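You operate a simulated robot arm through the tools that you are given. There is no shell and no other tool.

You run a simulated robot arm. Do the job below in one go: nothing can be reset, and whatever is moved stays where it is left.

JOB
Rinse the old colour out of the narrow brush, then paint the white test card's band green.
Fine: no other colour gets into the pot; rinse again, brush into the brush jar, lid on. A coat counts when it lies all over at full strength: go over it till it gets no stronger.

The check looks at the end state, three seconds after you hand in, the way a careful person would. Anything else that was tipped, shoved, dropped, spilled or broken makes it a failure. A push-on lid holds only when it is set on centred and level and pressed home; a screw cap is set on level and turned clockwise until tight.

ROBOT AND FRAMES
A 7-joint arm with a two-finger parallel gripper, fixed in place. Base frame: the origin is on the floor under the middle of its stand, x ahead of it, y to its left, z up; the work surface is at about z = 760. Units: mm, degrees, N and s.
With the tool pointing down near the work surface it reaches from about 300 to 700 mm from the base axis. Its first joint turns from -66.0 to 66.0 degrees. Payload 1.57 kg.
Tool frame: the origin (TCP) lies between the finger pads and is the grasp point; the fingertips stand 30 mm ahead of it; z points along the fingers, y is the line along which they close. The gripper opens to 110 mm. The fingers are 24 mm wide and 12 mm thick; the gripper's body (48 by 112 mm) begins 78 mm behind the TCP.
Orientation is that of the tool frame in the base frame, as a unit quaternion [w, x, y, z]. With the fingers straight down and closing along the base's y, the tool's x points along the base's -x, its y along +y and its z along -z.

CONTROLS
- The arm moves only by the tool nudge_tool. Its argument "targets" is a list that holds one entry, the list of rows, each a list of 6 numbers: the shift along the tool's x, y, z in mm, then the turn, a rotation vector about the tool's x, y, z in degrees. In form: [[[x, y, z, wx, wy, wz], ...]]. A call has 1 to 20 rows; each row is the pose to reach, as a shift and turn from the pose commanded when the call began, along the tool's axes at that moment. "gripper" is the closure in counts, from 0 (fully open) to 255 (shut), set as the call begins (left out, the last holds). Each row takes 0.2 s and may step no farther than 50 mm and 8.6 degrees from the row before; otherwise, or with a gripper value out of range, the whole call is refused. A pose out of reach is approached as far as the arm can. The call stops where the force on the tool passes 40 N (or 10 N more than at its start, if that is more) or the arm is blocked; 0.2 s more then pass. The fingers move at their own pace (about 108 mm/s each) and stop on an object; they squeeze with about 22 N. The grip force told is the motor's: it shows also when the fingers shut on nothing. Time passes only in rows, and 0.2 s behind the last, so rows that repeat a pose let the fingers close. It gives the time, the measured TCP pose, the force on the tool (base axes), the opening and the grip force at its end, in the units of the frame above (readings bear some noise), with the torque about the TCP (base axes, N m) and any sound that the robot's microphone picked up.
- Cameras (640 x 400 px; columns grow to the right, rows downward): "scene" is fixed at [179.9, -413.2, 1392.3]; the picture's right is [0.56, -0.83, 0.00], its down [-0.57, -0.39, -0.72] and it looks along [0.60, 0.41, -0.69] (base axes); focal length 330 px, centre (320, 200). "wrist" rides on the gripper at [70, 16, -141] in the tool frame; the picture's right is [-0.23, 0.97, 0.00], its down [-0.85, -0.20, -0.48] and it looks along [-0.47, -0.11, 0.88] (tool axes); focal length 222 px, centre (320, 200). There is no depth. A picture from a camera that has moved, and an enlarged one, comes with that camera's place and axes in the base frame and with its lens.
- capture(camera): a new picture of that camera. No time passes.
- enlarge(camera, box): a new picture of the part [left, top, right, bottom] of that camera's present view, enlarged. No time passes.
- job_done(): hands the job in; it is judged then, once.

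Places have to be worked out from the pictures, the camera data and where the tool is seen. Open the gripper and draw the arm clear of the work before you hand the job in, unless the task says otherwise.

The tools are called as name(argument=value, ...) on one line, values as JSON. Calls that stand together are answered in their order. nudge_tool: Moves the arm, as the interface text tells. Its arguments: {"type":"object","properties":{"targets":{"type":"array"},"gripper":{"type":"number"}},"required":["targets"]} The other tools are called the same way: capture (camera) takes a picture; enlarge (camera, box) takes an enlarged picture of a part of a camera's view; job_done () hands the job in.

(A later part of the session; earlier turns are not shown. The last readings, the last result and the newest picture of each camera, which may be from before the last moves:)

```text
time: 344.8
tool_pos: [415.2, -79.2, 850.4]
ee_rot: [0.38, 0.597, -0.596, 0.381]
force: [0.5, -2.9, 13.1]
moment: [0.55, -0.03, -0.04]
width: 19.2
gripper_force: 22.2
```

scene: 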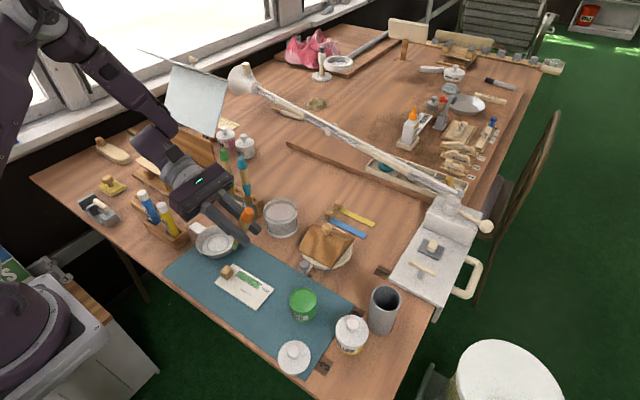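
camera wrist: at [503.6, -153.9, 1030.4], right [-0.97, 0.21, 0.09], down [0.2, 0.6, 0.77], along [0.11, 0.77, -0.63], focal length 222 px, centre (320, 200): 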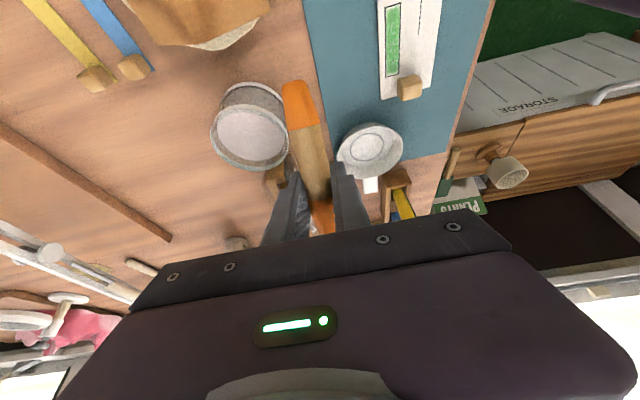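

nudge_tool(targets=[[[0, -1.5, 0, 0, 0, 0], [0, -3, 0, 0, 0, 0], [0, -4.5, 0, 0, 0, 0], [-0.05, -6, 0, 0, 0, 0], [-0.05, -7.5, 0, 0, 0, 0], [-0.1, -9, 0, 0, 0, 0], [-0.1, -10.5, 0, 0, 0, 0], [-0.15, -12, 0, 0, 0, 0], [-0.15, -13.5, 0, 0, 0, 0], [-0.2, -15, 0, 0, 0, 0], [-0.2, -16.5, 0, 0, 0, 0], [-0.2, -18, 0, 0, 0, 0]]])

enlarge(camera="scene", box=[228, 258, 268, 286])

```text
time: 347.4
tool_pos: [434.1, -78.3, 848.9]
ee_rot: [0.38, 0.597, -0.595, 0.381]
force: [-0.6, -0.5, 5.3]
moment: [0.23, 0.13, 0.06]
width: 18.8
gripper_force: 21.7
```

```text
14.29 times, centred on (248, 272) of scene
camera zoom: at [179.8, -413.2, 1392.3], right [0.56, -0.83, 0.0], down [-0.57, -0.39, -0.72], along [0.6, 0.41, -0.69], focal length 4708 px, centre (1349, -829)
```

zoom: 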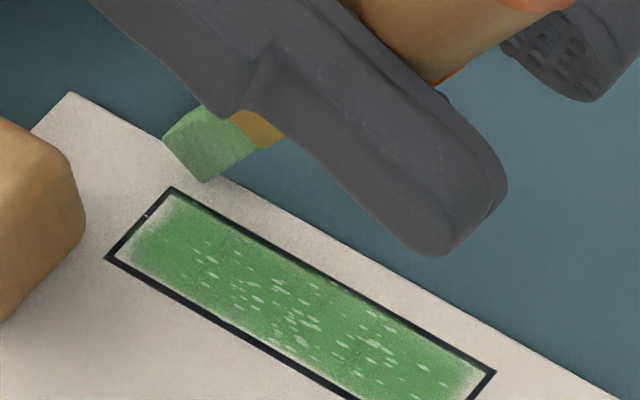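

The +y end is now nearly full and the card came back a bit. I'll dwell on the corners next: lift properly, move to the upper +y corner, lower.

nudge_tool(targets=[[[3.6, 0, -1.7, 0, 0, 0], [7.3, 0, -3.4, 0, 0, 0], [7.3, 0, -3.4, 0, 0, 0], [5.8, 5.3, -6.5, 0, 0, 0], [5.8, 5.3, -6.5, 0, 0, 0], [2, 5.3, -4.7, 0, 0, 0], [-0.5, 5.3, -3.6, 0, 0, 0], [-0.5, 5.3, -3.6, 0, 0, 0]]])

nudge_tool(targets=[[[-0.7, 0, 0.3, 0, 0, 0], [-0.7, 0, 0.3, 0, 0, 0]]])

nudge_tool(targets=[[[-0.7, 0, 0.3, 0, 0, 0], [-0.7, 0, 0.3, 0, 0, 0]]])

enlarge(camera="scene", box=[228, 258, 268, 286])

```text
time: 349.2
tool_pos: [428.4, -75.2, 850.9]
ee_rot: [0.38, 0.597, -0.596, 0.381]
force: [-0.1, 0.0, -0.1]
moment: [-0.02, 0.01, 0.08]
width: 19.1
gripper_force: 21.7
```

```text
time: 349.8
tool_pos: [428.5, -76.0, 849.8]
ee_rot: [0.381, 0.596, -0.596, 0.381]
force: [0.0, -0.4, -0.2]
moment: [0.0, -0.02, 0.02]
width: 19.2
gripper_force: 22.0
```

```text
time: 350.4
tool_pos: [429.1, -75.7, 850.1]
ee_rot: [0.379, 0.597, -0.595, 0.382]
force: [0.7, 0.0, 2.4]
moment: [0.12, 0.0, -0.01]
width: 19.2
gripper_force: 22.4
```

```text
14.29 times, centred on (248, 272) of scene
camera zoom: at [179.9, -413.2, 1392.3], right [0.56, -0.83, 0.0], down [-0.57, -0.39, -0.72], along [0.6, 0.41, -0.69], focal length 4708 px, centre (1349, -829)
```

zoom: 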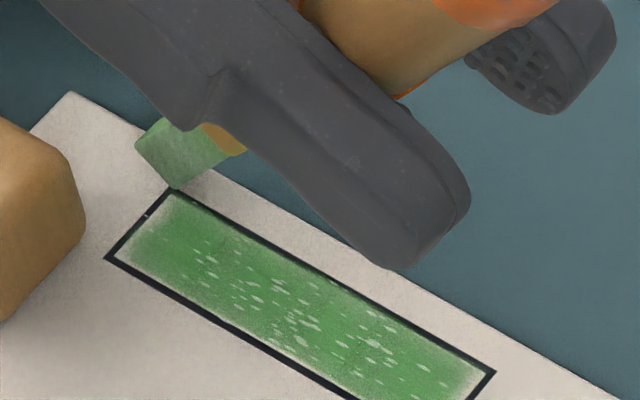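

Contact exactly on the upper +y corner, 2.4 N. Light slow sweep along the end line (light force so the card stays put), then back.

nudge_tool(targets=[[[-0.15, 0, 0, 0, 0, 0], [-0.15, 1, 0, 0, 0, 0], [-0.15, 2, 0, 0, 0, 0], [-0.2, 3, 0, 0, 0, 0], [-0.2, 4, 0, 0, 0, 0], [-0.2, 5, 0, 0, 0, 0], [-0.25, 6, 0, 0, 0, 0], [-0.25, 5, 0, 0, 0, 0], [-0.25, 4, 0, 0, 0, 0], [-0.3, 3, 0, 0, 0, 0], [-0.3, 2, 0, 0, 0, 0], [-0.3, 1, 0, 0, 0, 0], [-0.35, 0, 0, 0, 0, 0], [-0.35, 0, 0, 0, 0, 0]]])

enlarge(camera="scene", box=[228, 258, 268, 286])

```text
time: 353.4
tool_pos: [427.5, -74.7, 848.5]
ee_rot: [0.379, 0.597, -0.596, 0.381]
force: [-0.6, -0.9, 2.1]
moment: [0.15, -0.02, 0.01]
width: 19.0
gripper_force: 22.1
```

```text
14.29 times, centred on (248, 272) of scene
camera zoom: at [179.9, -413.2, 1392.3], right [0.56, -0.83, 0.0], down [-0.57, -0.39, -0.72], along [0.6, 0.41, -0.69], focal length 4708 px, centre (1349, -829)
```

zoom: 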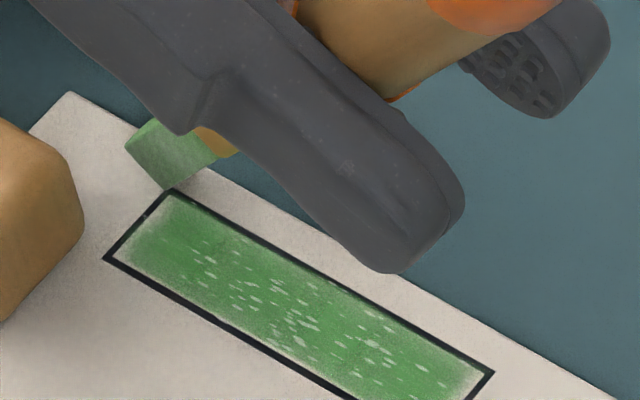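

The +y end is full along its upper part now. I also dwell lightly on the lower +y corner (keeping off the knob).

nudge_tool(targets=[[[3.6, 0, -1.7, 0, 0, 0], [7.3, 0, -3.4, 0, 0, 0], [7.3, 0, -3.4, 0, 0, 0], [8.6, 5.5, -0.6, 0, 0, 0], [8.6, 10.5, -0.6, 0, 0, 0], [8.6, 10.5, -0.6, 0, 0, 0], [4.9, 10.5, 1.1, 0, 0, 0], [2.2, 10.5, 2.4, 0, 0, 0], [2.2, 10.5, 2.4, 0, 0, 0]]])

nudge_tool(targets=[[[-0.9, 0, 0.4, 0, 0, 0], [-0.9, 0, 0.4, 0, 0, 0]]])

enlarge(camera="scene", box=[228, 258, 268, 286])

```text
time: 355.4
tool_pos: [419.2, -77.8, 848.7]
ee_rot: [0.38, 0.597, -0.595, 0.381]
force: [0.1, -0.4, -1.1]
moment: [-0.01, -0.01, -0.01]
width: 18.9
gripper_force: 21.9
```

```text
time: 356.0
tool_pos: [418.4, -78.0, 848.2]
ee_rot: [0.38, 0.597, -0.595, 0.382]
force: [-0.5, -0.3, 0.6]
moment: [0.01, -0.01, -0.01]
width: 18.8
gripper_force: 21.4
```

```text
14.29 times, centred on (248, 272) of scene
camera zoom: at [179.9, -413.2, 1392.3], right [0.56, -0.83, 0.0], down [-0.57, -0.39, -0.72], along [0.6, 0.41, -0.69], focal length 4708 px, centre (1349, -829)
```

zoom: 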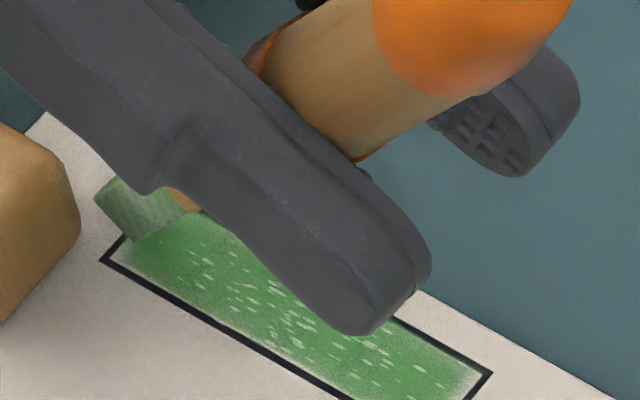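

Stepping to light contact here, then a slow pull along the lower border.

nudge_tool(targets=[[[-0.7, 0, 0.3, 0, 0, 0], [-0.7, 0, 0.3, 0, 0, 0]]])

nudge_tool(targets=[[[-0.5, 0, 0.2, 0, 0, 0], [-0.5, 0, 0.2, 0, 0, 0]]])

nudge_tool(targets=[[[-0.5, 0, 0.2, 0, 0, 0], [-0.5, 0, 0.2, 0, 0, 0]]])

```text
time: 356.6
tool_pos: [419.5, -77.5, 848.6]
ee_rot: [0.38, 0.596, -0.595, 0.382]
force: [0.8, -0.7, 7.7]
moment: [0.35, 0.07, 0.03]
width: 19.1
gripper_force: 22.1
```

```text
time: 357.2
tool_pos: [418.7, -78.5, 847.7]
ee_rot: [0.38, 0.596, -0.595, 0.382]
force: [0.3, -2.7, 12.3]
moment: [0.56, -0.01, 0.0]
width: 19.0
gripper_force: 21.8
```

```text
time: 357.8
tool_pos: [418.9, -77.3, 846.5]
ee_rot: [0.38, 0.597, -0.595, 0.382]
force: [-0.6, -3.2, 13.3]
moment: [0.52, 0.02, -0.01]
width: 19.2
gripper_force: 21.8
```

Now a slow pull along the lower border (this also nudges the card back toward −y), then a +x sweep at the −y end.

nudge_tool(targets=[[[0.2, 0.5, -0.1, 0, 0, 0], [1.7, 0.5, 3.6, 0, 0, 0], [3.3, 0.4, 7.2, 0, 0, 0], [4.9, 0.3, 10.9, 0, 0, 0], [6.5, 0.2, 14.6, 0, 0, 0], [8, 0.1, 18.3, 0, 0, 0], [9.6, 0, 22, 0, 0, 0], [11.2, -0.1, 25.7, 0, 0, 0], [12.8, -0.2, 29.4, 0, 0, 0], [14.3, -0.3, 33.1, 0, 0, 0], [15.9, -0.4, 36.8, 0, 0, 0], [17.5, -0.5, 40.5, 0, 0, 0], [19.1, -0.6, 44.2, 0, 0, 0], [20.6, -0.7, 47.9, 0, 0, 0], [22.2, -0.8, 51.6, 0, 0, 0], [23.8, -0.9, 55.3, 0, 0, 0], [24.8, -1, 57.6, 0, 0, 0]]])

enlarge(camera="scene", box=[236, 264, 272, 289])

```text
time: 361.4
tool_pos: [419.7, -141.0, 845.4]
ee_rot: [0.38, 0.596, -0.595, 0.382]
force: [-0.6, 1.4, 7.1]
moment: [0.56, 0.01, 0.04]
width: 19.2
gripper_force: 22.6
```

```text
16.00 times, centred on (254, 276) of scene
camera zoom: at [179.8, -413.2, 1392.3], right [0.56, -0.83, 0.0], down [-0.57, -0.39, -0.72], along [0.6, 0.41, -0.69], focal length 5273 px, centre (1376, -1024)
```

zoom: 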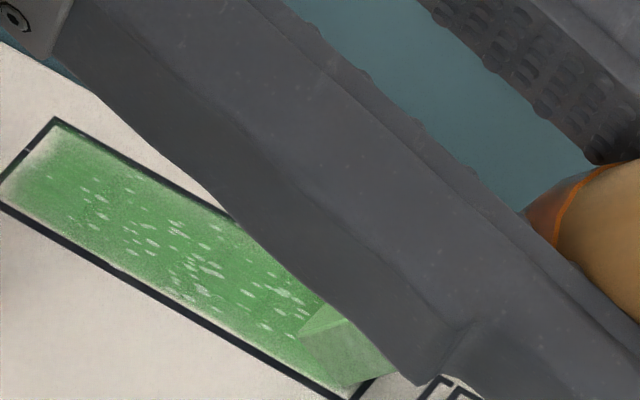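

At the −y end with 7 N: slow +x sweep across it.

nudge_tool(targets=[[[0.7, -0.5, 1.8, 0, 0, 0], [0.7, -2, 1.8, 0, 0, 0], [0.65, -3.5, 1.8, 0, 0, 0], [0.65, -5, 1.8, 0, 0, 0], [0.6, -6.5, 1.8, 0, 0, 0], [0.6, -8, 1.8, 0, 0, 0], [0.55, -9.5, 1.8, 0, 0, 0], [0.55, -11, 1.8, 0, 0, 0], [0.5, -12.5, 1.8, 0, 0, 0], [0.5, -14, 1.8, 0, 0, 0], [0.5, -15, 1.8, 0, 0, 0], [0.5, -15, 1.8, 0, 0, 0]]])

enlarge(camera="scene", box=[236, 264, 272, 289])

```text
time: 364.0
tool_pos: [434.9, -142.4, 843.6]
ee_rot: [0.38, 0.596, -0.596, 0.381]
force: [-1.4, -0.4, 5.8]
moment: [0.3, 0.08, 0.04]
width: 19.2
gripper_force: 21.8
```

```text
16.00 times, centred on (254, 276) of scene
camera zoom: at [179.8, -413.2, 1392.3], right [0.56, -0.83, 0.0], down [-0.57, -0.39, -0.72], along [0.6, 0.41, -0.69], focal length 5273 px, centre (1376, -1024)
```

zoom: 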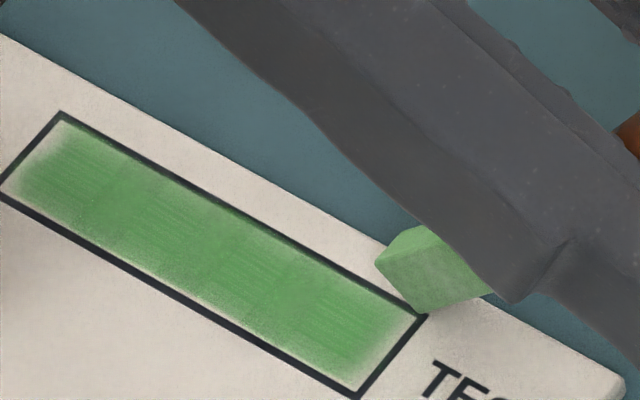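

The white flecks have vanished: the band now shows a closed, even coat. I lift away and inspect it unobstructed.

nudge_tool(targets=[[[13.6, 0, -6.3, 0, 0, 0], [27.2, 0, -12.6, 0, 0, 0], [45.4, 0, -21, 0, 0, 0], [63.6, 0, -29.4, 0, 0, 0], [78.3, -1, 2.4, 0, 0, 0], [93, -2, 34.2, 0, 0, 0], [107.7, -3, 66, 0, 0, 0], [107.7, -3, 66, 0, 0, 0]]])

enlarge(camera="scene", box=[234, 262, 270, 287])

enlarge(camera="scene", box=[200, 230, 350, 330])

```text
time: 365.8
tool_pos: [436.7, -247.6, 915.8]
ee_rot: [0.38, 0.597, -0.595, 0.381]
force: [0.0, 0.0, -0.8]
moment: [0.0, -0.06, 0.0]
width: 19.3
gripper_force: 21.5
```

```text
16.00 times, centred on (252, 274) of scene
camera zoom: at [179.9, -413.3, 1392.3], right [0.56, -0.83, 0.0], down [-0.57, -0.39, -0.72], along [0.6, 0.41, -0.69], focal length 5273 px, centre (1408, -992)
```

zoom: 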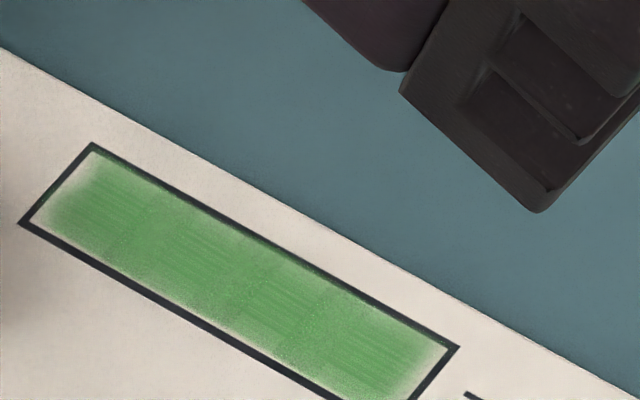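

```text
4.00 times, centred on (275, 280) of scene
camera zoom: at [179.9, -413.3, 1392.3], right [0.56, -0.83, 0.0], down [-0.57, -0.39, -0.72], along [0.6, 0.41, -0.69], focal length 1318 px, centre (500, -120)
```

zoom: 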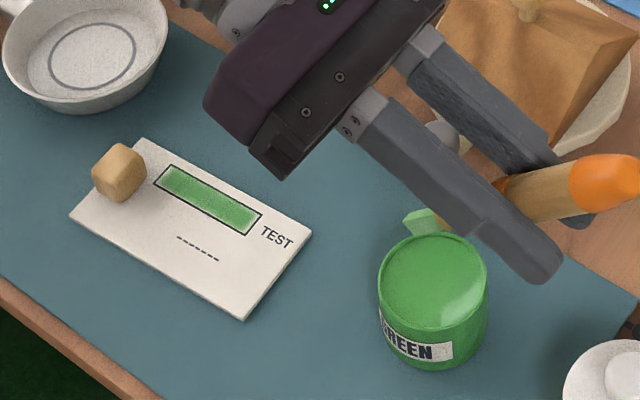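

The band now has a closed, even coat with no flecks. To be sure it gets no stronger, I'll give one more loaded coat. Dipping again.

nudge_tool(targets=[[[-8.6, 0, 7.7, 0, 0, 0], [-17.2, 0, 15.3, 0, 0, 0], [-25.8, 0, 23, 0, 0, 0], [-25.8, 0, 23, 0, 0, 0]]])

nudge_tool(targets=[[[-1.3, 0, 0.6, 0, 0, 0], [-1.3, 0, 0.6, 0, 0, 0]]])

nudge_tool(targets=[[[-1.3, 0, 0.6, 0, 0, 0], [-1.3, 0, 0.6, 0, 0, 0]]])

```text
time: 366.8
tool_pos: [437.5, -258.0, 882.8]
ee_rot: [0.38, 0.596, -0.595, 0.382]
force: [-0.2, -0.2, 9.9]
moment: [0.51, 0.0, -0.03]
width: 18.9
gripper_force: 22.0
```

```text
time: 367.4
tool_pos: [438.0, -258.2, 880.5]
ee_rot: [0.381, 0.595, -0.595, 0.382]
force: [0.6, -5.8, 14.8]
moment: [0.35, 0.03, 0.02]
width: 18.8
gripper_force: 21.4
```

```text
time: 368.0
tool_pos: [438.1, -257.3, 878.6]
ee_rot: [0.379, 0.597, -0.596, 0.381]
force: [0.2, -5.0, 13.4]
moment: [0.49, -0.05, -0.02]
width: 19.0
gripper_force: 22.1
```

Contact. Ease, dwell with a small stir, and lift.

nudge_tool(targets=[[[0.5, 0, -0.2, 0, 0, 0], [0.5, 3, -0.2, 0, 0, 0], [0.5, 5, -0.2, 0, 0, 0], [0.5, 0, -0.2, 0, 0, 0], [0.5, -5, -0.2, 0, 0, 0], [0.5, 0, -0.2, 0, 0, 0], [0.5, 0, -0.2, 0, 0, 0]]])

nudge_tool(targets=[[[11.8, 0, -5.5, 0, 0, 0], [23.6, 0, -10.9, 0, 0, 0], [35.4, 0, -16.4, 0, 0, 0], [35.4, 0, -16.4, 0, 0, 0]]])

enlarge(camera="scene", box=[280, 250, 340, 310])

```text
time: 369.6
tool_pos: [437.9, -257.9, 878.9]
ee_rot: [0.38, 0.597, -0.595, 0.381]
force: [1.1, 0.4, 1.8]
moment: [0.08, -0.05, -0.02]
width: 19.0
gripper_force: 22.1
```

```text
time: 370.6
tool_pos: [438.9, -257.3, 920.0]
ee_rot: [0.379, 0.597, -0.595, 0.382]
force: [-0.3, 0.4, -0.9]
moment: [0.0, 0.01, -0.01]
width: 19.2
gripper_force: 21.8
```

```text
6.67 times, centred on (310, 280) of scene
camera zoom: at [179.9, -413.2, 1392.3], right [0.56, -0.83, 0.0], down [-0.57, -0.39, -0.72], along [0.6, 0.41, -0.69], focal length 2197 px, centre (387, -333)
```

zoom: 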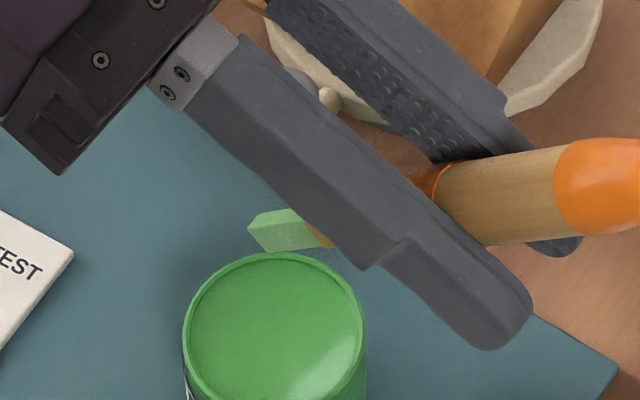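

Travel to the +y end for a centre-lane pull.

nudge_tool(targets=[[[-14.3, 3.2, -30.9, 0, 0, 0], [-28.6, 6.4, -61.8, 0, 0, 0], [-42.8, 9.6, -92.6, 0, 0, 0], [-57.1, 12.8, -123.5, 0, 0, 0], [-71.4, 16, -154.4, 0, 0, 0], [-71.4, 16, -154.4, 0, 0, 0], [-93.5, 16, -144.2, 0, 0, 0], [-115.6, 16, -133.9, 0, 0, 0], [-137.7, 16, -123.7, 0, 0, 0], [-137.7, 16, -123.7, 0, 0, 0]]])

enlarge(camera="scene", box=[228, 258, 268, 286])

```text
time: 372.8
tool_pos: [421.7, -86.7, 844.2]
ee_rot: [0.38, 0.597, -0.596, 0.381]
force: [0.4, -0.3, 0.0]
moment: [0.02, -0.02, -0.02]
width: 18.9
gripper_force: 22.1
```

```text
14.29 times, centred on (248, 272) of scene
camera zoom: at [179.9, -413.2, 1392.3], right [0.56, -0.83, 0.0], down [-0.57, -0.39, -0.72], along [0.6, 0.41, -0.69], focal length 4708 px, centre (1349, -829)
```

zoom: 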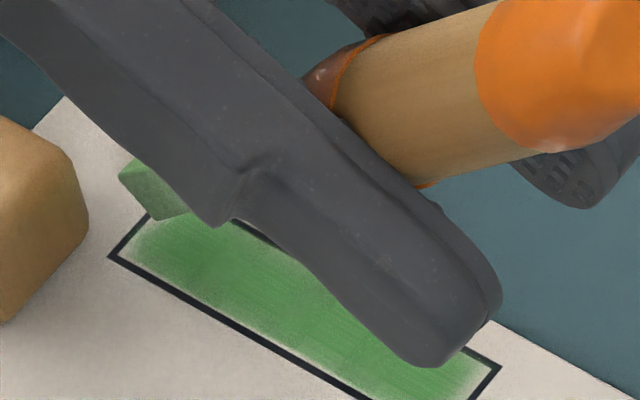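

Stepping to contact.

nudge_tool(targets=[[[-0.9, 0, 0.4, 0, 0, 0], [-0.9, 0, 0.4, 0, 0, 0]]])

nudge_tool(targets=[[[-0.7, 0, 0.3, 0, 0, 0], [-0.7, 0, 0.3, 0, 0, 0]]])

```text
time: 373.4
tool_pos: [421.9, -87.6, 844.6]
ee_rot: [0.379, 0.597, -0.595, 0.382]
force: [-0.4, -0.3, -0.7]
moment: [-0.01, 0.01, -0.02]
width: 19.0
gripper_force: 22.1
```

```text
time: 374.0
tool_pos: [422.6, -88.1, 843.6]
ee_rot: [0.381, 0.596, -0.596, 0.381]
force: [-0.4, -0.9, -0.5]
moment: [-0.03, 0.01, 0.04]
width: 19.0
gripper_force: 22.0
```

nudge_tool(targets=[[[-0.9, 0, 0.4, 0, 0, 0], [-0.9, 0, 0.4, 0, 0, 0]]])

nudge_tool(targets=[[[-0.7, 0, 0.3, 0, 0, 0], [-0.7, 0, 0.3, 0, 0, 0]]])

nudge_tool(targets=[[[-0.5, 0, 0.2, 0, 0, 0], [-0.5, 0, 0.2, 0, 0, 0]]])

```text
time: 374.6
tool_pos: [422.5, -87.7, 841.0]
ee_rot: [0.379, 0.598, -0.595, 0.381]
force: [-0.8, -0.2, 0.1]
moment: [0.03, -0.01, 0.0]
width: 19.1
gripper_force: 21.9
```

```text
time: 375.2
tool_pos: [421.9, -87.3, 840.8]
ee_rot: [0.379, 0.597, -0.595, 0.381]
force: [0.6, 0.3, 0.5]
moment: [0.01, 0.03, 0.01]
width: 19.2
gripper_force: 22.1
```

```text
time: 375.8
tool_pos: [421.3, -86.8, 840.5]
ee_rot: [0.38, 0.596, -0.595, 0.382]
force: [0.2, -1.2, 3.4]
moment: [0.2, 0.02, 0.0]
width: 19.2
gripper_force: 22.1
```

3.4 N. Centre-lane pull to the −y end with slight feed, following the card's slant.

nudge_tool(targets=[[[-0.3, 0, 0.1, 0, 0, 0], [1.7, -0.3, 4.7, 0, 0, 0], [3.7, -0.7, 9.3, 0, 0, 0], [5.7, -1, 13.9, 0, 0, 0], [7.7, -1.4, 18.5, 0, 0, 0], [9.7, -1.7, 23.1, 0, 0, 0], [11.7, -2, 27.7, 0, 0, 0], [13.7, -2.4, 32.3, 0, 0, 0], [15.7, -2.7, 36.9, 0, 0, 0], [17.7, -3.1, 41.5, 0, 0, 0], [19.7, -3.4, 46.1, 0, 0, 0], [21.7, -3.8, 50.7, 0, 0, 0], [22.7, -4, 53, 0, 0, 0]]])

enlarge(camera="scene", box=[234, 262, 270, 287])

```text
time: 378.6
tool_pos: [425.1, -145.1, 841.3]
ee_rot: [0.379, 0.597, -0.595, 0.381]
force: [-0.4, 0.0, 0.1]
moment: [0.01, -0.01, -0.03]
width: 19.0
gripper_force: 21.7
```

```text
16.00 times, centred on (252, 274) of scene
camera zoom: at [179.9, -413.2, 1392.3], right [0.56, -0.83, 0.0], down [-0.57, -0.39, -0.72], along [0.6, 0.41, -0.69], focal length 5273 px, centre (1408, -992)
```

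zoom: 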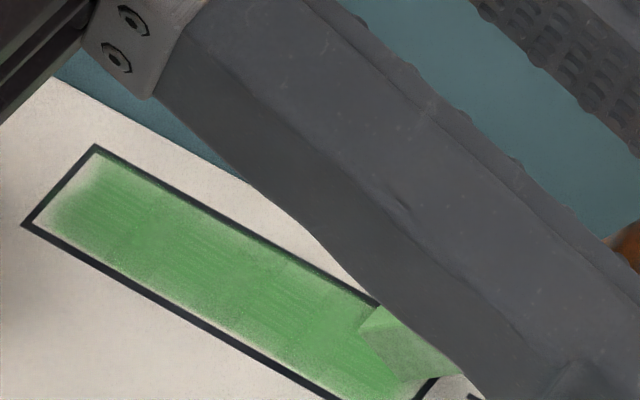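

No visible change with another pass; the coat is even and gets no stronger, so painting is done. Before rinsing I re-steepen the brush again (needed for the jar). Lift and go to the clear table spot.

nudge_tool(targets=[[[25.7, 0, -11.9, 0, 0, 0], [51.5, 0, -23.8, 0, 0, 0], [77.2, 0, -35.7, 0, 0, 0], [65.5, -21.8, -61.1, 0, 0, 0], [53.7, -43.5, -86.6, 0, 0, 0], [42, -65.3, -112, 0, 0, 0], [30.2, -87, -137.4, 0, 0, 0], [30.2, -87, -137.4, 0, 0, 0]]])

nudge_tool(targets=[[[0, 0, 0, 0, -8, 0], [0, 0, 0, 0, -16, 0], [0, 0, 0, 0, -24, 0], [0, 0, 0, 0, -32, 0], [0, 0, 0, 0, -40, 0], [0, 0, 0, 0, -48, 0], [0, 0, 0, 0, -56, 0], [0, 0, 0, 0, -64, 0], [0, 0, 0, 0, -72, 0], [0, 0, 0, 0, -80, 0], [0, 0, 0, 0, -88, 0], [0, 0, 0, 0, -96, 0], [0, 0, 0, 0, -101, 0], [0, 0, 0, 0, -101, 0]]])

capture(camera="wrist")

capture(camera="scene")

```text
time: 380.4
tool_pos: [510.6, -32.1, 926.7]
ee_rot: [0.38, 0.596, -0.596, 0.38]
force: [-0.4, 0.9, 0.1]
moment: [0.01, 0.02, 0.0]
width: 19.1
gripper_force: 21.2
```

```text
time: 383.4
tool_pos: [512.4, -32.7, 926.1]
ee_rot: [-0.218, 0.673, -0.672, -0.218]
force: [0.3, 1.7, 0.2]
moment: [0.03, -0.02, -0.02]
width: 19.2
gripper_force: 22.0
```

```text
taken
camera wrist: at [497.6, -172.7, 998.5], right [-0.97, 0.18, 0.13], down [0.2, 0.41, 0.89], along [0.11, 0.89, -0.44], focal length 222 px, centre (320, 200)
```

wrist: 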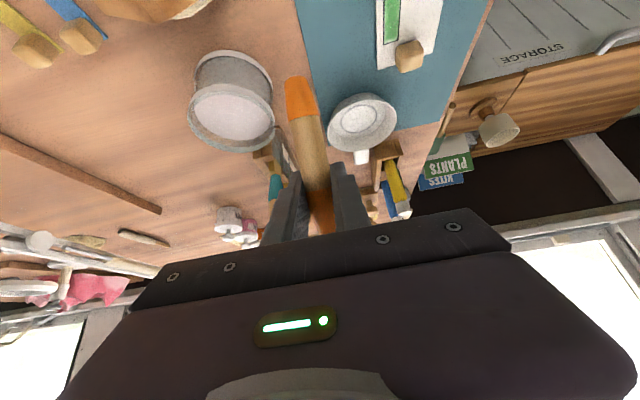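

```text
taken
```

scene: 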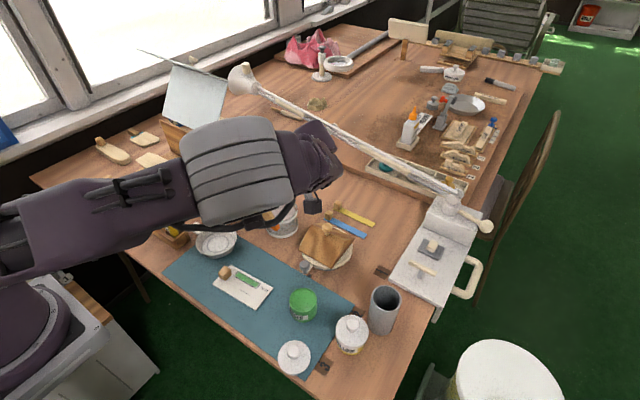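

While here I check the card through the wrist camera once more, then lower.

enlarge(camera="wrist", box=[370, 0, 430, 70])

nudge_tool(targets=[[[14.3, 0, 20.5, 0, 0, 0], [28.7, 0, 41, 0, 0, 0], [43, 0, 61.4, 0, 0, 0], [54.5, 0, 77.8, 0, 0, 0], [54.5, 0, 77.8, 0, 0, 0]]])

```text
5.71 times, centred on (400, 35) of wrist
camera zoom: at [497.6, -172.7, 998.5], right [-0.97, 0.18, 0.13], down [0.2, 0.41, 0.89], along [0.11, 0.89, -0.44], focal length 1269 px, centre (-137, 1143)
```

zoom: 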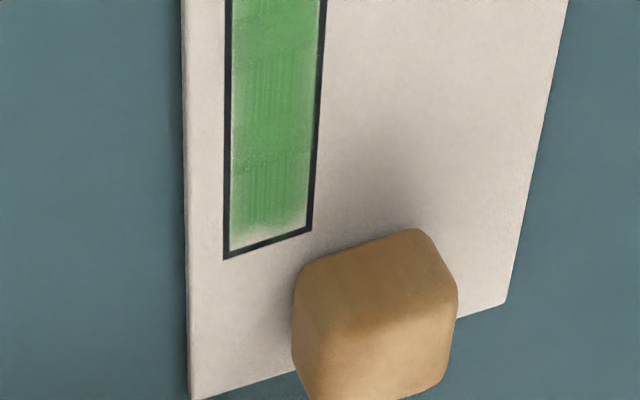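

```text
time: 384.6
tool_pos: [514.6, -30.0, 829.9]
ee_rot: [-0.218, 0.674, -0.672, -0.217]
force: [0.6, -0.1, 2.0]
moment: [0.01, -0.02, -0.02]
width: 19.0
gripper_force: 21.3
```

Lowering in steps to press the handle end down.

nudge_tool(targets=[[[2.9, 0, 4.1, 0, 0, 0], [5.9, 0, 8.1, 0, 0, 0], [8.8, 0, 12.2, 0, 0, 0], [8.8, 0, 12.2, 0, 0, 0]]])

nudge_tool(targets=[[[2.3, 0, 3.2, 0, 0, 0], [4.7, 0, 6.5, 0, 0, 0], [4.7, 0, 6.5, 0, 0, 0]]])

capture(camera="wrist")

capture(camera="scene")

```text
time: 385.6
tool_pos: [512.3, -30.1, 815.6]
ee_rot: [-0.218, 0.674, -0.671, -0.218]
force: [1.4, 5.3, 16.3]
moment: [-0.43, -0.09, 0.11]
width: 19.2
gripper_force: 22.2
```

```text
time: 386.4
tool_pos: [512.3, -30.2, 807.4]
ee_rot: [-0.218, 0.674, -0.672, -0.218]
force: [3.4, 7.1, 15.8]
moment: [-0.38, -0.1, 0.11]
width: 19.0
gripper_force: 22.3
```

```text
taken
camera wrist: at [497.1, -171.1, 880.7], right [-0.97, 0.18, 0.13], down [0.2, 0.41, 0.89], along [0.11, 0.89, -0.44], focal length 222 px, centre (320, 200)
```

wrist: 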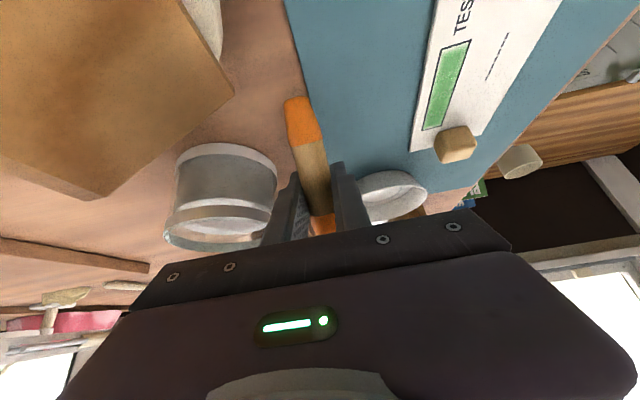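

```text
taken
```

scene: 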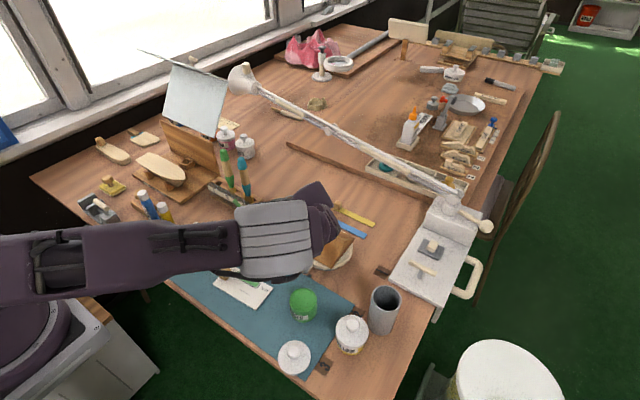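

The wrist is getting close above the roof block's knob, so I stop here (estimated brush angle already ~−3° relative to perpendicular) and raise straight up.

nudge_tool(targets=[[[-11.7, 0, -16.2, 0, 0, 0], [-23.4, 0, -32.4, 0, 0, 0], [-41, 0, -56.7, 0, 0, 0], [-58.6, 0, -81, 0, 0, 0], [-70.3, 0, -97.2, 0, 0, 0], [-70.3, 0, -97.2, 0, 0, 0]]])

nudge_tool(targets=[[[0, 0, 0, 0, 8, 0], [0, 0, 0, 0, 16, 0], [0, 0, 0, 0, 24, 0], [0, 0, 0, 0, 32, 0], [0, 0, 0, 0, 40, 0], [0, 0, 0, 0, 48, 0], [0, 0, 0, 0, 56, 0], [0, 0, 0, 0, 64, 0], [0, 0, 0, 0, 72, 0], [0, 0, 0, 0, 80, 0], [0, 0, 0, 0, 88, 0], [0, 0, 0, 0, 96, 0], [0, 0, 0, 0, 96, 0]]])

capture(camera="scene")

enlarge(camera="scene", box=[200, 160, 340, 260])

```text
time: 387.8
tool_pos: [510.6, -32.5, 927.6]
ee_rot: [-0.218, 0.674, -0.671, -0.219]
force: [0.8, 0.7, -0.1]
moment: [-0.02, -0.04, 0.0]
width: 19.1
gripper_force: 22.1
```

```text
time: 390.6
tool_pos: [511.2, -31.2, 928.2]
ee_rot: [0.353, 0.613, -0.611, 0.356]
force: [0.0, 0.0, 0.0]
moment: [-0.01, 0.01, 0.0]
width: 18.9
gripper_force: 21.8
```

```text
taken
```

scene: 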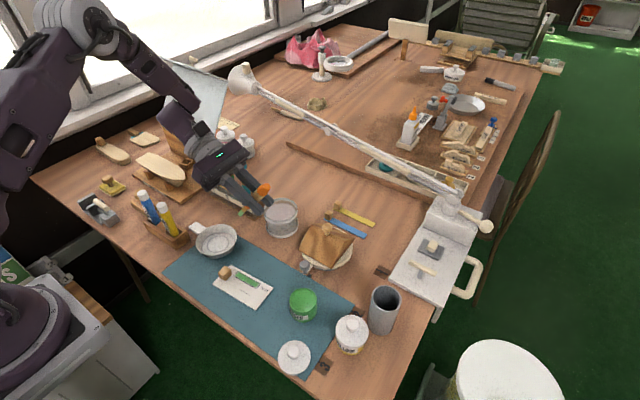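

```text
4.00 times, centred on (270, 210) of scene
camera zoom: at [179.9, -413.2, 1392.3], right [0.56, -0.83, 0.0], down [-0.57, -0.39, -0.72], along [0.6, 0.41, -0.69], focal length 1318 px, centre (520, 160)
```

zoom: 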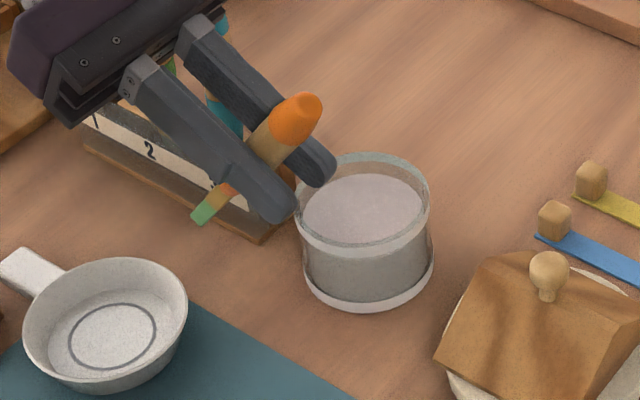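

The brush is now ~53° down at 60° tilt (θ≈97°). For the rinse I turn the heading back to +x (rotate +90° about the vertical), rising a little meanwhile.

nudge_tool(targets=[[[2.4, -5.5, -1.4, 7.1, 0, -4.1], [4.7, -10.9, -2.7, 14.2, 0, -8.2], [7.1, -16.4, -4.1, 21.3, 0, -12.3], [9.5, -21.8, -5.5, 28.3, 0, -16.4], [11.8, -27.3, -6.8, 35.4, 0, -20.5], [14.2, -32.7, -8.2, 42.5, 0, -24.5], [16.5, -38.2, -9.5, 49.6, 0, -28.6], [18.9, -43.6, -10.9, 56.7, 0, -32.7], [21.3, -49.1, -12.3, 63.8, 0, -36.8], [23.6, -54.5, -13.6, 70.9, 0, -40.9], [26, -60, -15, 77.9, 0, -45], [26, -60, -15, 77.9, 0, -45], [26, -60, -15, 77.9, 0, -45]]])

capture(camera="scene")

```text
time: 393.4
tool_pos: [572.1, -31.0, 956.7]
ee_rot: [0.0, 0.866, 0.002, 0.5]
force: [-0.1, -0.3, -0.2]
moment: [-0.01, 0.01, 0.03]
width: 19.3
gripper_force: 22.5
```

```text
taken
```

scene: 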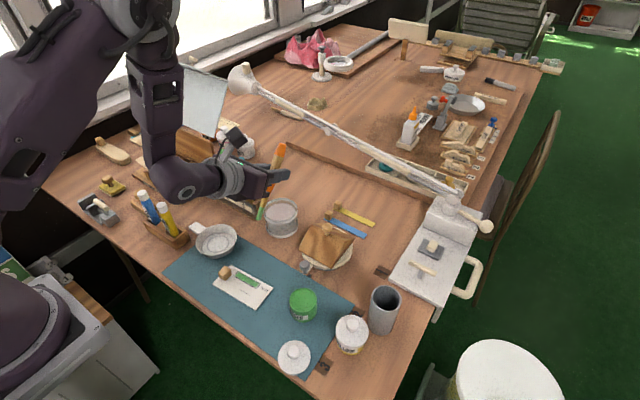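

Heading is +x now. I verify the tip position in a zoom before going over the glass.

enlarge(camera="scene", box=[220, 130, 340, 250])

```text
3.33 times, centred on (280, 190) of scene
camera zoom: at [179.9, -413.3, 1392.3], right [0.56, -0.83, 0.0], down [-0.57, -0.39, -0.72], along [0.6, 0.41, -0.69], focal length 1098 px, centre (453, 233)
```

zoom: 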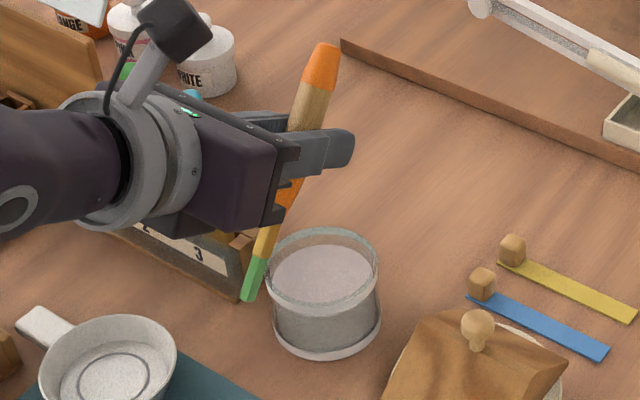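

Tip matches the prediction (≈(509,-31,873)). I move so the tip hangs over the glass, tilting to 65°.

nudge_tool(targets=[[[15.2, -6.5, 26.4, 0, 2.5, 0], [30.5, -13, 52.8, 0, 5, 0], [30.5, -13, 52.8, 0, 5, 0], [30.5, -13, 52.8, 0, 5, 0]]])

enlarge(camera="scene", box=[220, 130, 340, 250])

```text
time: 394.4
tool_pos: [633.6, -16.0, 956.2]
ee_rot: [0.0, 0.844, 0.002, 0.537]
force: [0.2, 0.0, -0.4]
moment: [-0.05, -0.02, 0.01]
width: 19.0
gripper_force: 22.5
```

```text
3.33 times, centred on (280, 190) of scene
camera zoom: at [179.9, -413.2, 1392.3], right [0.56, -0.83, 0.0], down [-0.57, -0.39, -0.72], along [0.6, 0.41, -0.69], focal length 1098 px, centre (453, 233)
```

zoom: 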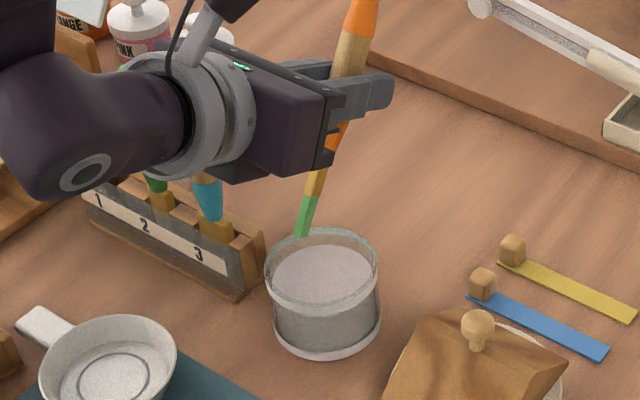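

Over the glass. Lower 86 mm into the water.

nudge_tool(targets=[[[-19.5, 0, 9.1, 0, 0, 0], [-39, 0, 18.2, 0, 0, 0], [-58.4, 0, 27.3, 0, 0, 0], [-77.9, 0, 36.5, 0, 0, 0], [-77.9, 0, 36.5, 0, 0, 0]]])

enlarge(camera="scene", box=[220, 130, 340, 250])

```text
time: 395.6
tool_pos: [632.7, -18.2, 870.5]
ee_rot: [0.001, 0.843, 0.001, 0.538]
force: [-0.4, 0.3, 0.0]
moment: [-0.02, -0.02, 0.04]
width: 19.2
gripper_force: 22.1
```

```text
3.33 times, centred on (280, 190) of scene
camera zoom: at [179.9, -413.2, 1392.3], right [0.56, -0.83, 0.0], down [-0.57, -0.39, -0.72], along [0.6, 0.41, -0.69], focal length 1098 px, centre (453, 233)
```

zoom: 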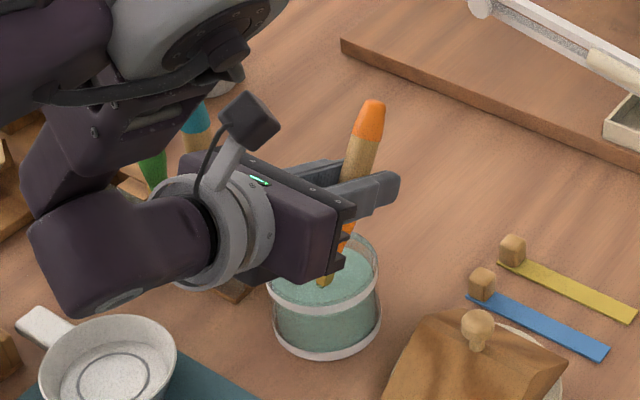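

The bristles are under water and it turns green. Swishing in circles.

nudge_tool(targets=[[[3.4, 0, 7.2, 0, 0, 0], [3.4, -10, 7.2, 0, 0, 0], [0, -12, 0, 0, 0, 0], [-2.5, -8, -5.4, 0, 0, 0], [-2.5, 8, -5.4, 0, 0, 0], [0, 12, 0, 0, 0, 0], [3.4, 8, 7.2, 0, 0, 0], [3.4, -10, 7.2, 0, 0, 0], [0, -12, 0, 0, 0, 0], [-2.5, -8, -5.4, 0, 0, 0], [-2.5, 8, -5.4, 0, 0, 0], [0, 12, 0, 0, 0, 0], [3.4, 8, 7.2, 0, 0, 0], [3.4, -10, 7.2, 0, 0, 0], [0, -12, 0, 0, 0, 0], [-2.5, -8, -5.4, 0, 0, 0], [-2.5, 8, -5.4, 0, 0, 0], [0, 12, 0, 0, 0, 0], [0, 0, 0, 0, 0, 0]]])

nudge_tool(targets=[[[3.4, 0, 7.2, 0, 0, 0], [3.4, -10, 7.2, 0, 0, 0], [0, -12, 0, 0, 0, 0], [-2.5, -8, -5.4, 0, 0, 0], [-2.5, 8, -5.4, 0, 0, 0], [0, 12, 0, 0, 0, 0], [3.4, 8, 7.2, 0, 0, 0], [3.4, -10, 7.2, 0, 0, 0], [0, -12, 0, 0, 0, 0], [-2.5, -8, -5.4, 0, 0, 0], [-2.5, 8, -5.4, 0, 0, 0], [0, 12, 0, 0, 0, 0], [3.4, 8, 7.2, 0, 0, 0], [3.4, -10, 7.2, 0, 0, 0], [0, -12, 0, 0, 0, 0], [-2.5, -8, -5.4, 0, 0, 0], [-2.5, 8, -5.4, 0, 0, 0], [0, 12, 0, 0, 0, 0], [0, 0, 0, 0, 0, 0]]])

nudge_tool(targets=[[[19.5, 0, -9.1, 0, 0, 0], [39, 0, -18.2, 0, 0, 0], [58.4, 0, -27.3, 0, 0, 0], [77.9, 0, -36.5, 0, 0, 0], [90, 0, -42, 0, 0, 0], [90, 0, -42, 0, 0, 0]]])

enlarge(camera="scene", box=[250, 150, 320, 220])

```text
time: 399.6
tool_pos: [632.0, -19.6, 870.0]
ee_rot: [0.0, 0.843, 0.001, 0.538]
force: [-0.4, -0.1, -0.9]
moment: [-0.01, -0.03, 0.0]
width: 19.0
gripper_force: 21.7
```

```text
time: 403.6
tool_pos: [633.4, -18.7, 872.1]
ee_rot: [0.002, 0.843, 0.0, 0.537]
force: [-1.4, 0.3, -0.2]
moment: [0.03, -0.01, 0.0]
width: 19.2
gripper_force: 22.1
```

```text
time: 405.0
tool_pos: [632.9, -17.2, 971.5]
ee_rot: [0.0, 0.843, 0.002, 0.537]
force: [0.3, 0.0, -0.3]
moment: [-0.02, -0.02, 0.03]
width: 19.2
gripper_force: 21.7
```

```text
5.71 times, centred on (285, 185) of scene
camera zoom: at [179.9, -413.2, 1392.3], right [0.56, -0.83, 0.0], down [-0.57, -0.39, -0.72], along [0.6, 0.41, -0.69], focal length 1883 px, centre (520, 286)
```

zoom: 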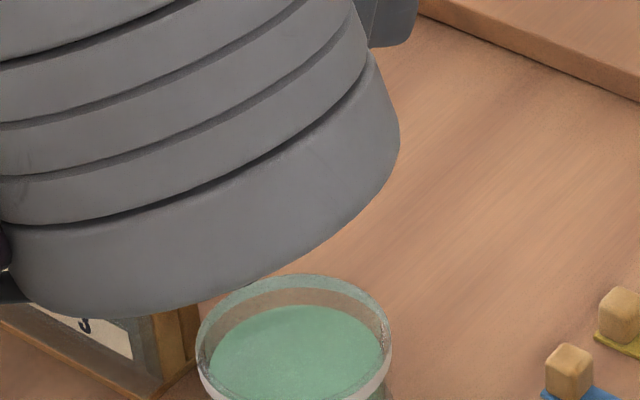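

The arm's elbow now blocks this view. I take the full scene and the wrist picture.

capture(camera="scene")

capture(camera="wrist")

```text
taken
```

scene: 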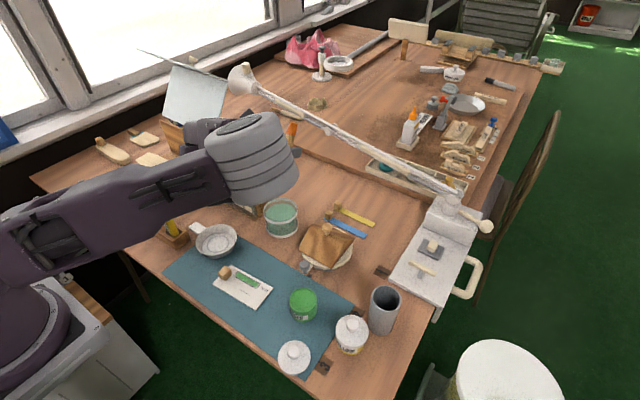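

```text
taken
camera wrist: at [534.8, -34.0, 1093.4], right [-0.09, -0.97, -0.2], down [-0.8, 0.2, -0.57], along [0.6, 0.11, -0.79], focal length 222 px, centre (320, 200)
```

wrist: 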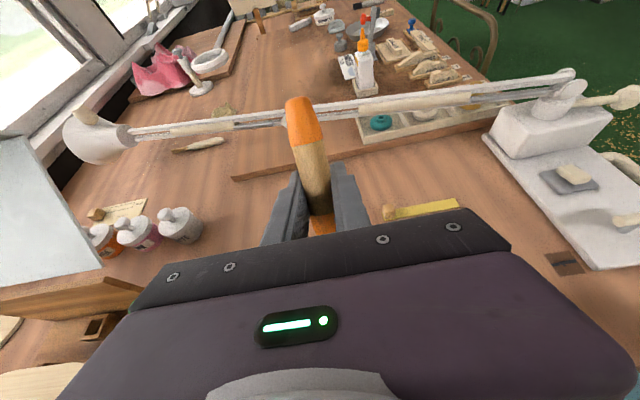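

The rinse water took the green. I raise and carry the brush toward the brush jar, high above everything, then inspect the bristles there.

nudge_tool(targets=[[[20.4, 0, -9.5, 0, 0, 0], [40.8, 0, -19.1, 0, 0, 0], [35.4, 40.5, -30.7, 0, 0, 0], [30, 81, -42.2, 0, 0, 0], [24.6, 121.5, -53.8, 0, 0, 0], [19.2, 162, -65.3, 0, 0, 0], [13.8, 202.5, -76.9, 0, 0, 0], [8.4, 243, -88.4, 0, 0, 0], [3, 283.5, -100, 0, 0, 0], [-2.4, 324, -111.5, 0, 0, 0], [-2.4, 324, -111.5, 0, 0, 0], [-2.4, 324, -111.5, 0, 0, 0]]])

capture(camera="scene")

capture(camera="wrist")

```text
time: 407.6
tool_pos: [545.7, -287.9, 982.8]
ee_rot: [0.002, 0.843, 0.002, 0.539]
force: [0.2, 0.2, 0.6]
moment: [-0.01, 0.01, 0.02]
width: 19.0
gripper_force: 22.1
out of reach, approached as far as the arm can: row 9, 10, 11, 12
```

```text
taken
```

scene: 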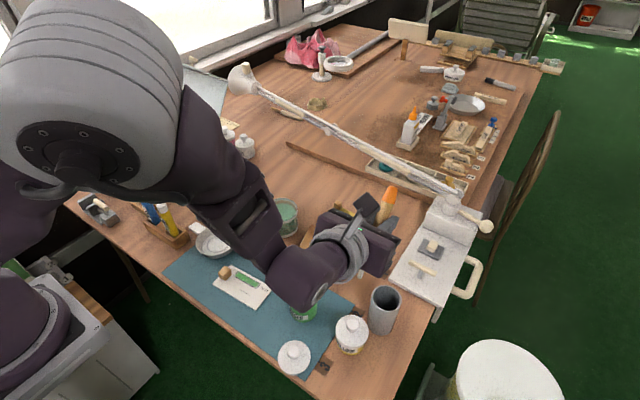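

```text
taken
camera wrist: at [447.7, -303.2, 1106.4], right [-0.1, -0.98, -0.2], down [-0.79, 0.2, -0.58], along [0.6, 0.1, -0.79], focal length 222 px, centre (320, 200)
```

wrist: 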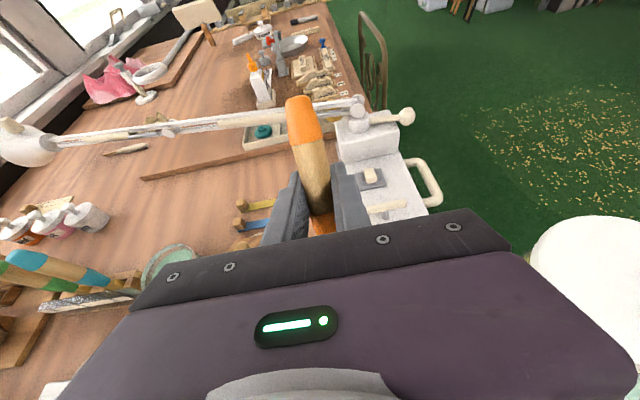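

Heading +x runs out of reach this far right, so I turn the heading −34° (radially outward toward the jar), which is the natural direction here.

nudge_tool(targets=[[[0, 0, 0, -7.7, 0, 3.6], [0, 0, 0, -15.5, 0, 7.2], [0, 0, 0, -23.2, 0, 10.7], [0, 0, 0, -30.9, 0, 14.3], [0, 0, 0, -30.9, 0, 14.3], [0, 0, 0, -30.9, 0, 14.3]]])

capture(camera="scene")

```text
time: 409.0
tool_pos: [546.4, -286.8, 982.9]
ee_rot: [0.159, 0.806, -0.245, 0.514]
force: [0.2, -0.2, 0.7]
moment: [0.02, 0.02, -0.02]
width: 19.0
gripper_force: 21.9
```

```text
taken
```

scene: 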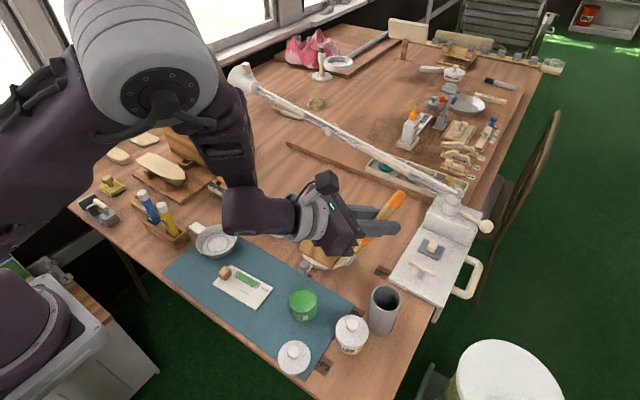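

Good attitude now. I zoom in on the bristles to check that they are clean.

enlarge(camera="scene", box=[320, 180, 420, 270])

enlarge(camera="scene", box=[345, 225, 375, 250])

```text
4.44 times, centred on (370, 225) of scene
camera zoom: at [179.9, -413.2, 1392.3], right [0.56, -0.83, 0.0], down [-0.57, -0.39, -0.72], along [0.6, 0.41, -0.69], focal length 1465 px, centre (98, 89)
```

zoom: 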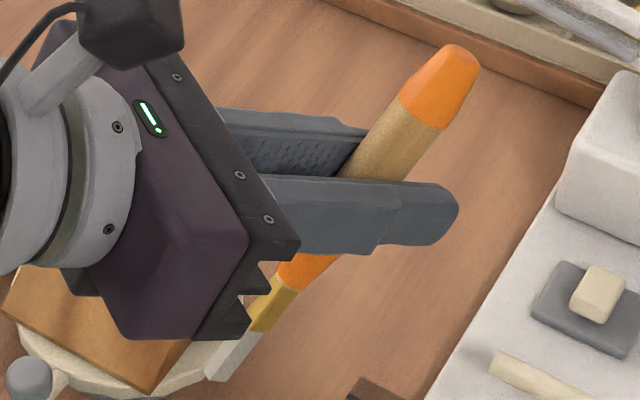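

```text
16.00 times, centred on (360, 238) of scene
camera zoom: at [179.9, -413.2, 1392.3], right [0.56, -0.83, 0.0], down [-0.57, -0.39, -0.72], along [0.6, 0.41, -0.69], focal length 5273 px, centre (-320, -400)
```

zoom: 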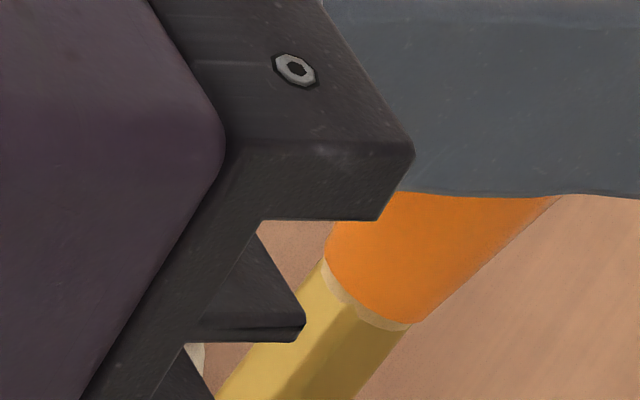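

enlarge(camera="scene", box=[335, 248, 371, 272])

```text
16.00 times, centred on (353, 260) of scene
camera zoom: at [179.9, -413.2, 1392.3], right [0.56, -0.83, 0.0], down [-0.57, -0.39, -0.72], along [0.6, 0.41, -0.69], focal length 5273 px, centre (-208, -760)
```

zoom: 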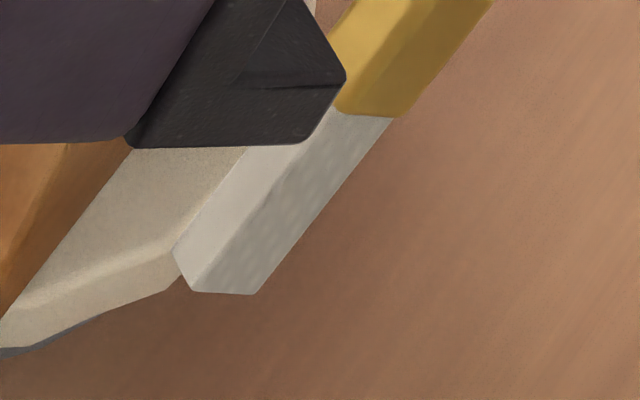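

The bristles are clean, light grey. Now I refine the brush jar's position with a zoom.

enlarge(camera="scene", box=[355, 275, 415, 340])

enlarge(camera="wrist", box=[240, 60, 560, 260])

```text
6.15 times, centred on (385, 308) of scene
camera zoom: at [179.9, -413.2, 1392.3], right [0.56, -0.83, 0.0], down [-0.57, -0.39, -0.72], along [0.6, 0.41, -0.69], focal length 2028 px, centre (-80, -462)
```

zoom: 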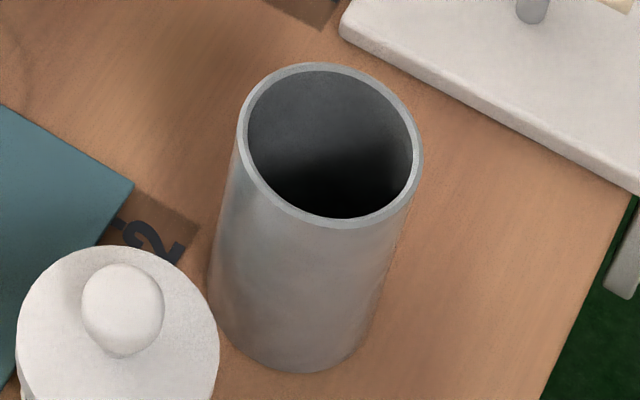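

```text
2.00 times, centred on (400, 160) of wrist
camera zoom: at [455.9, -245.2, 1106.3], right [-0.62, -0.76, -0.2], down [-0.55, 0.61, -0.58], along [0.56, -0.25, -0.79], focal length 444 px, centre (160, 280)
```

zoom: 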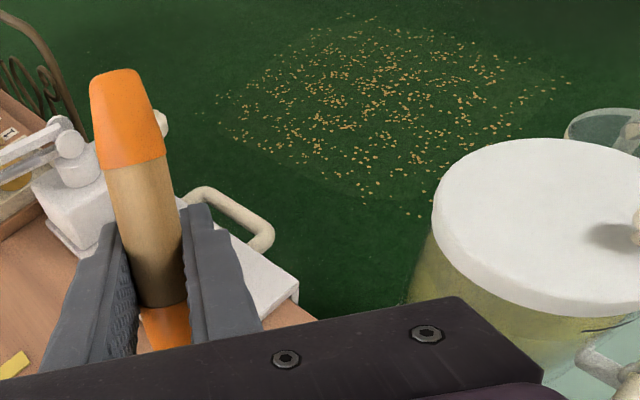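

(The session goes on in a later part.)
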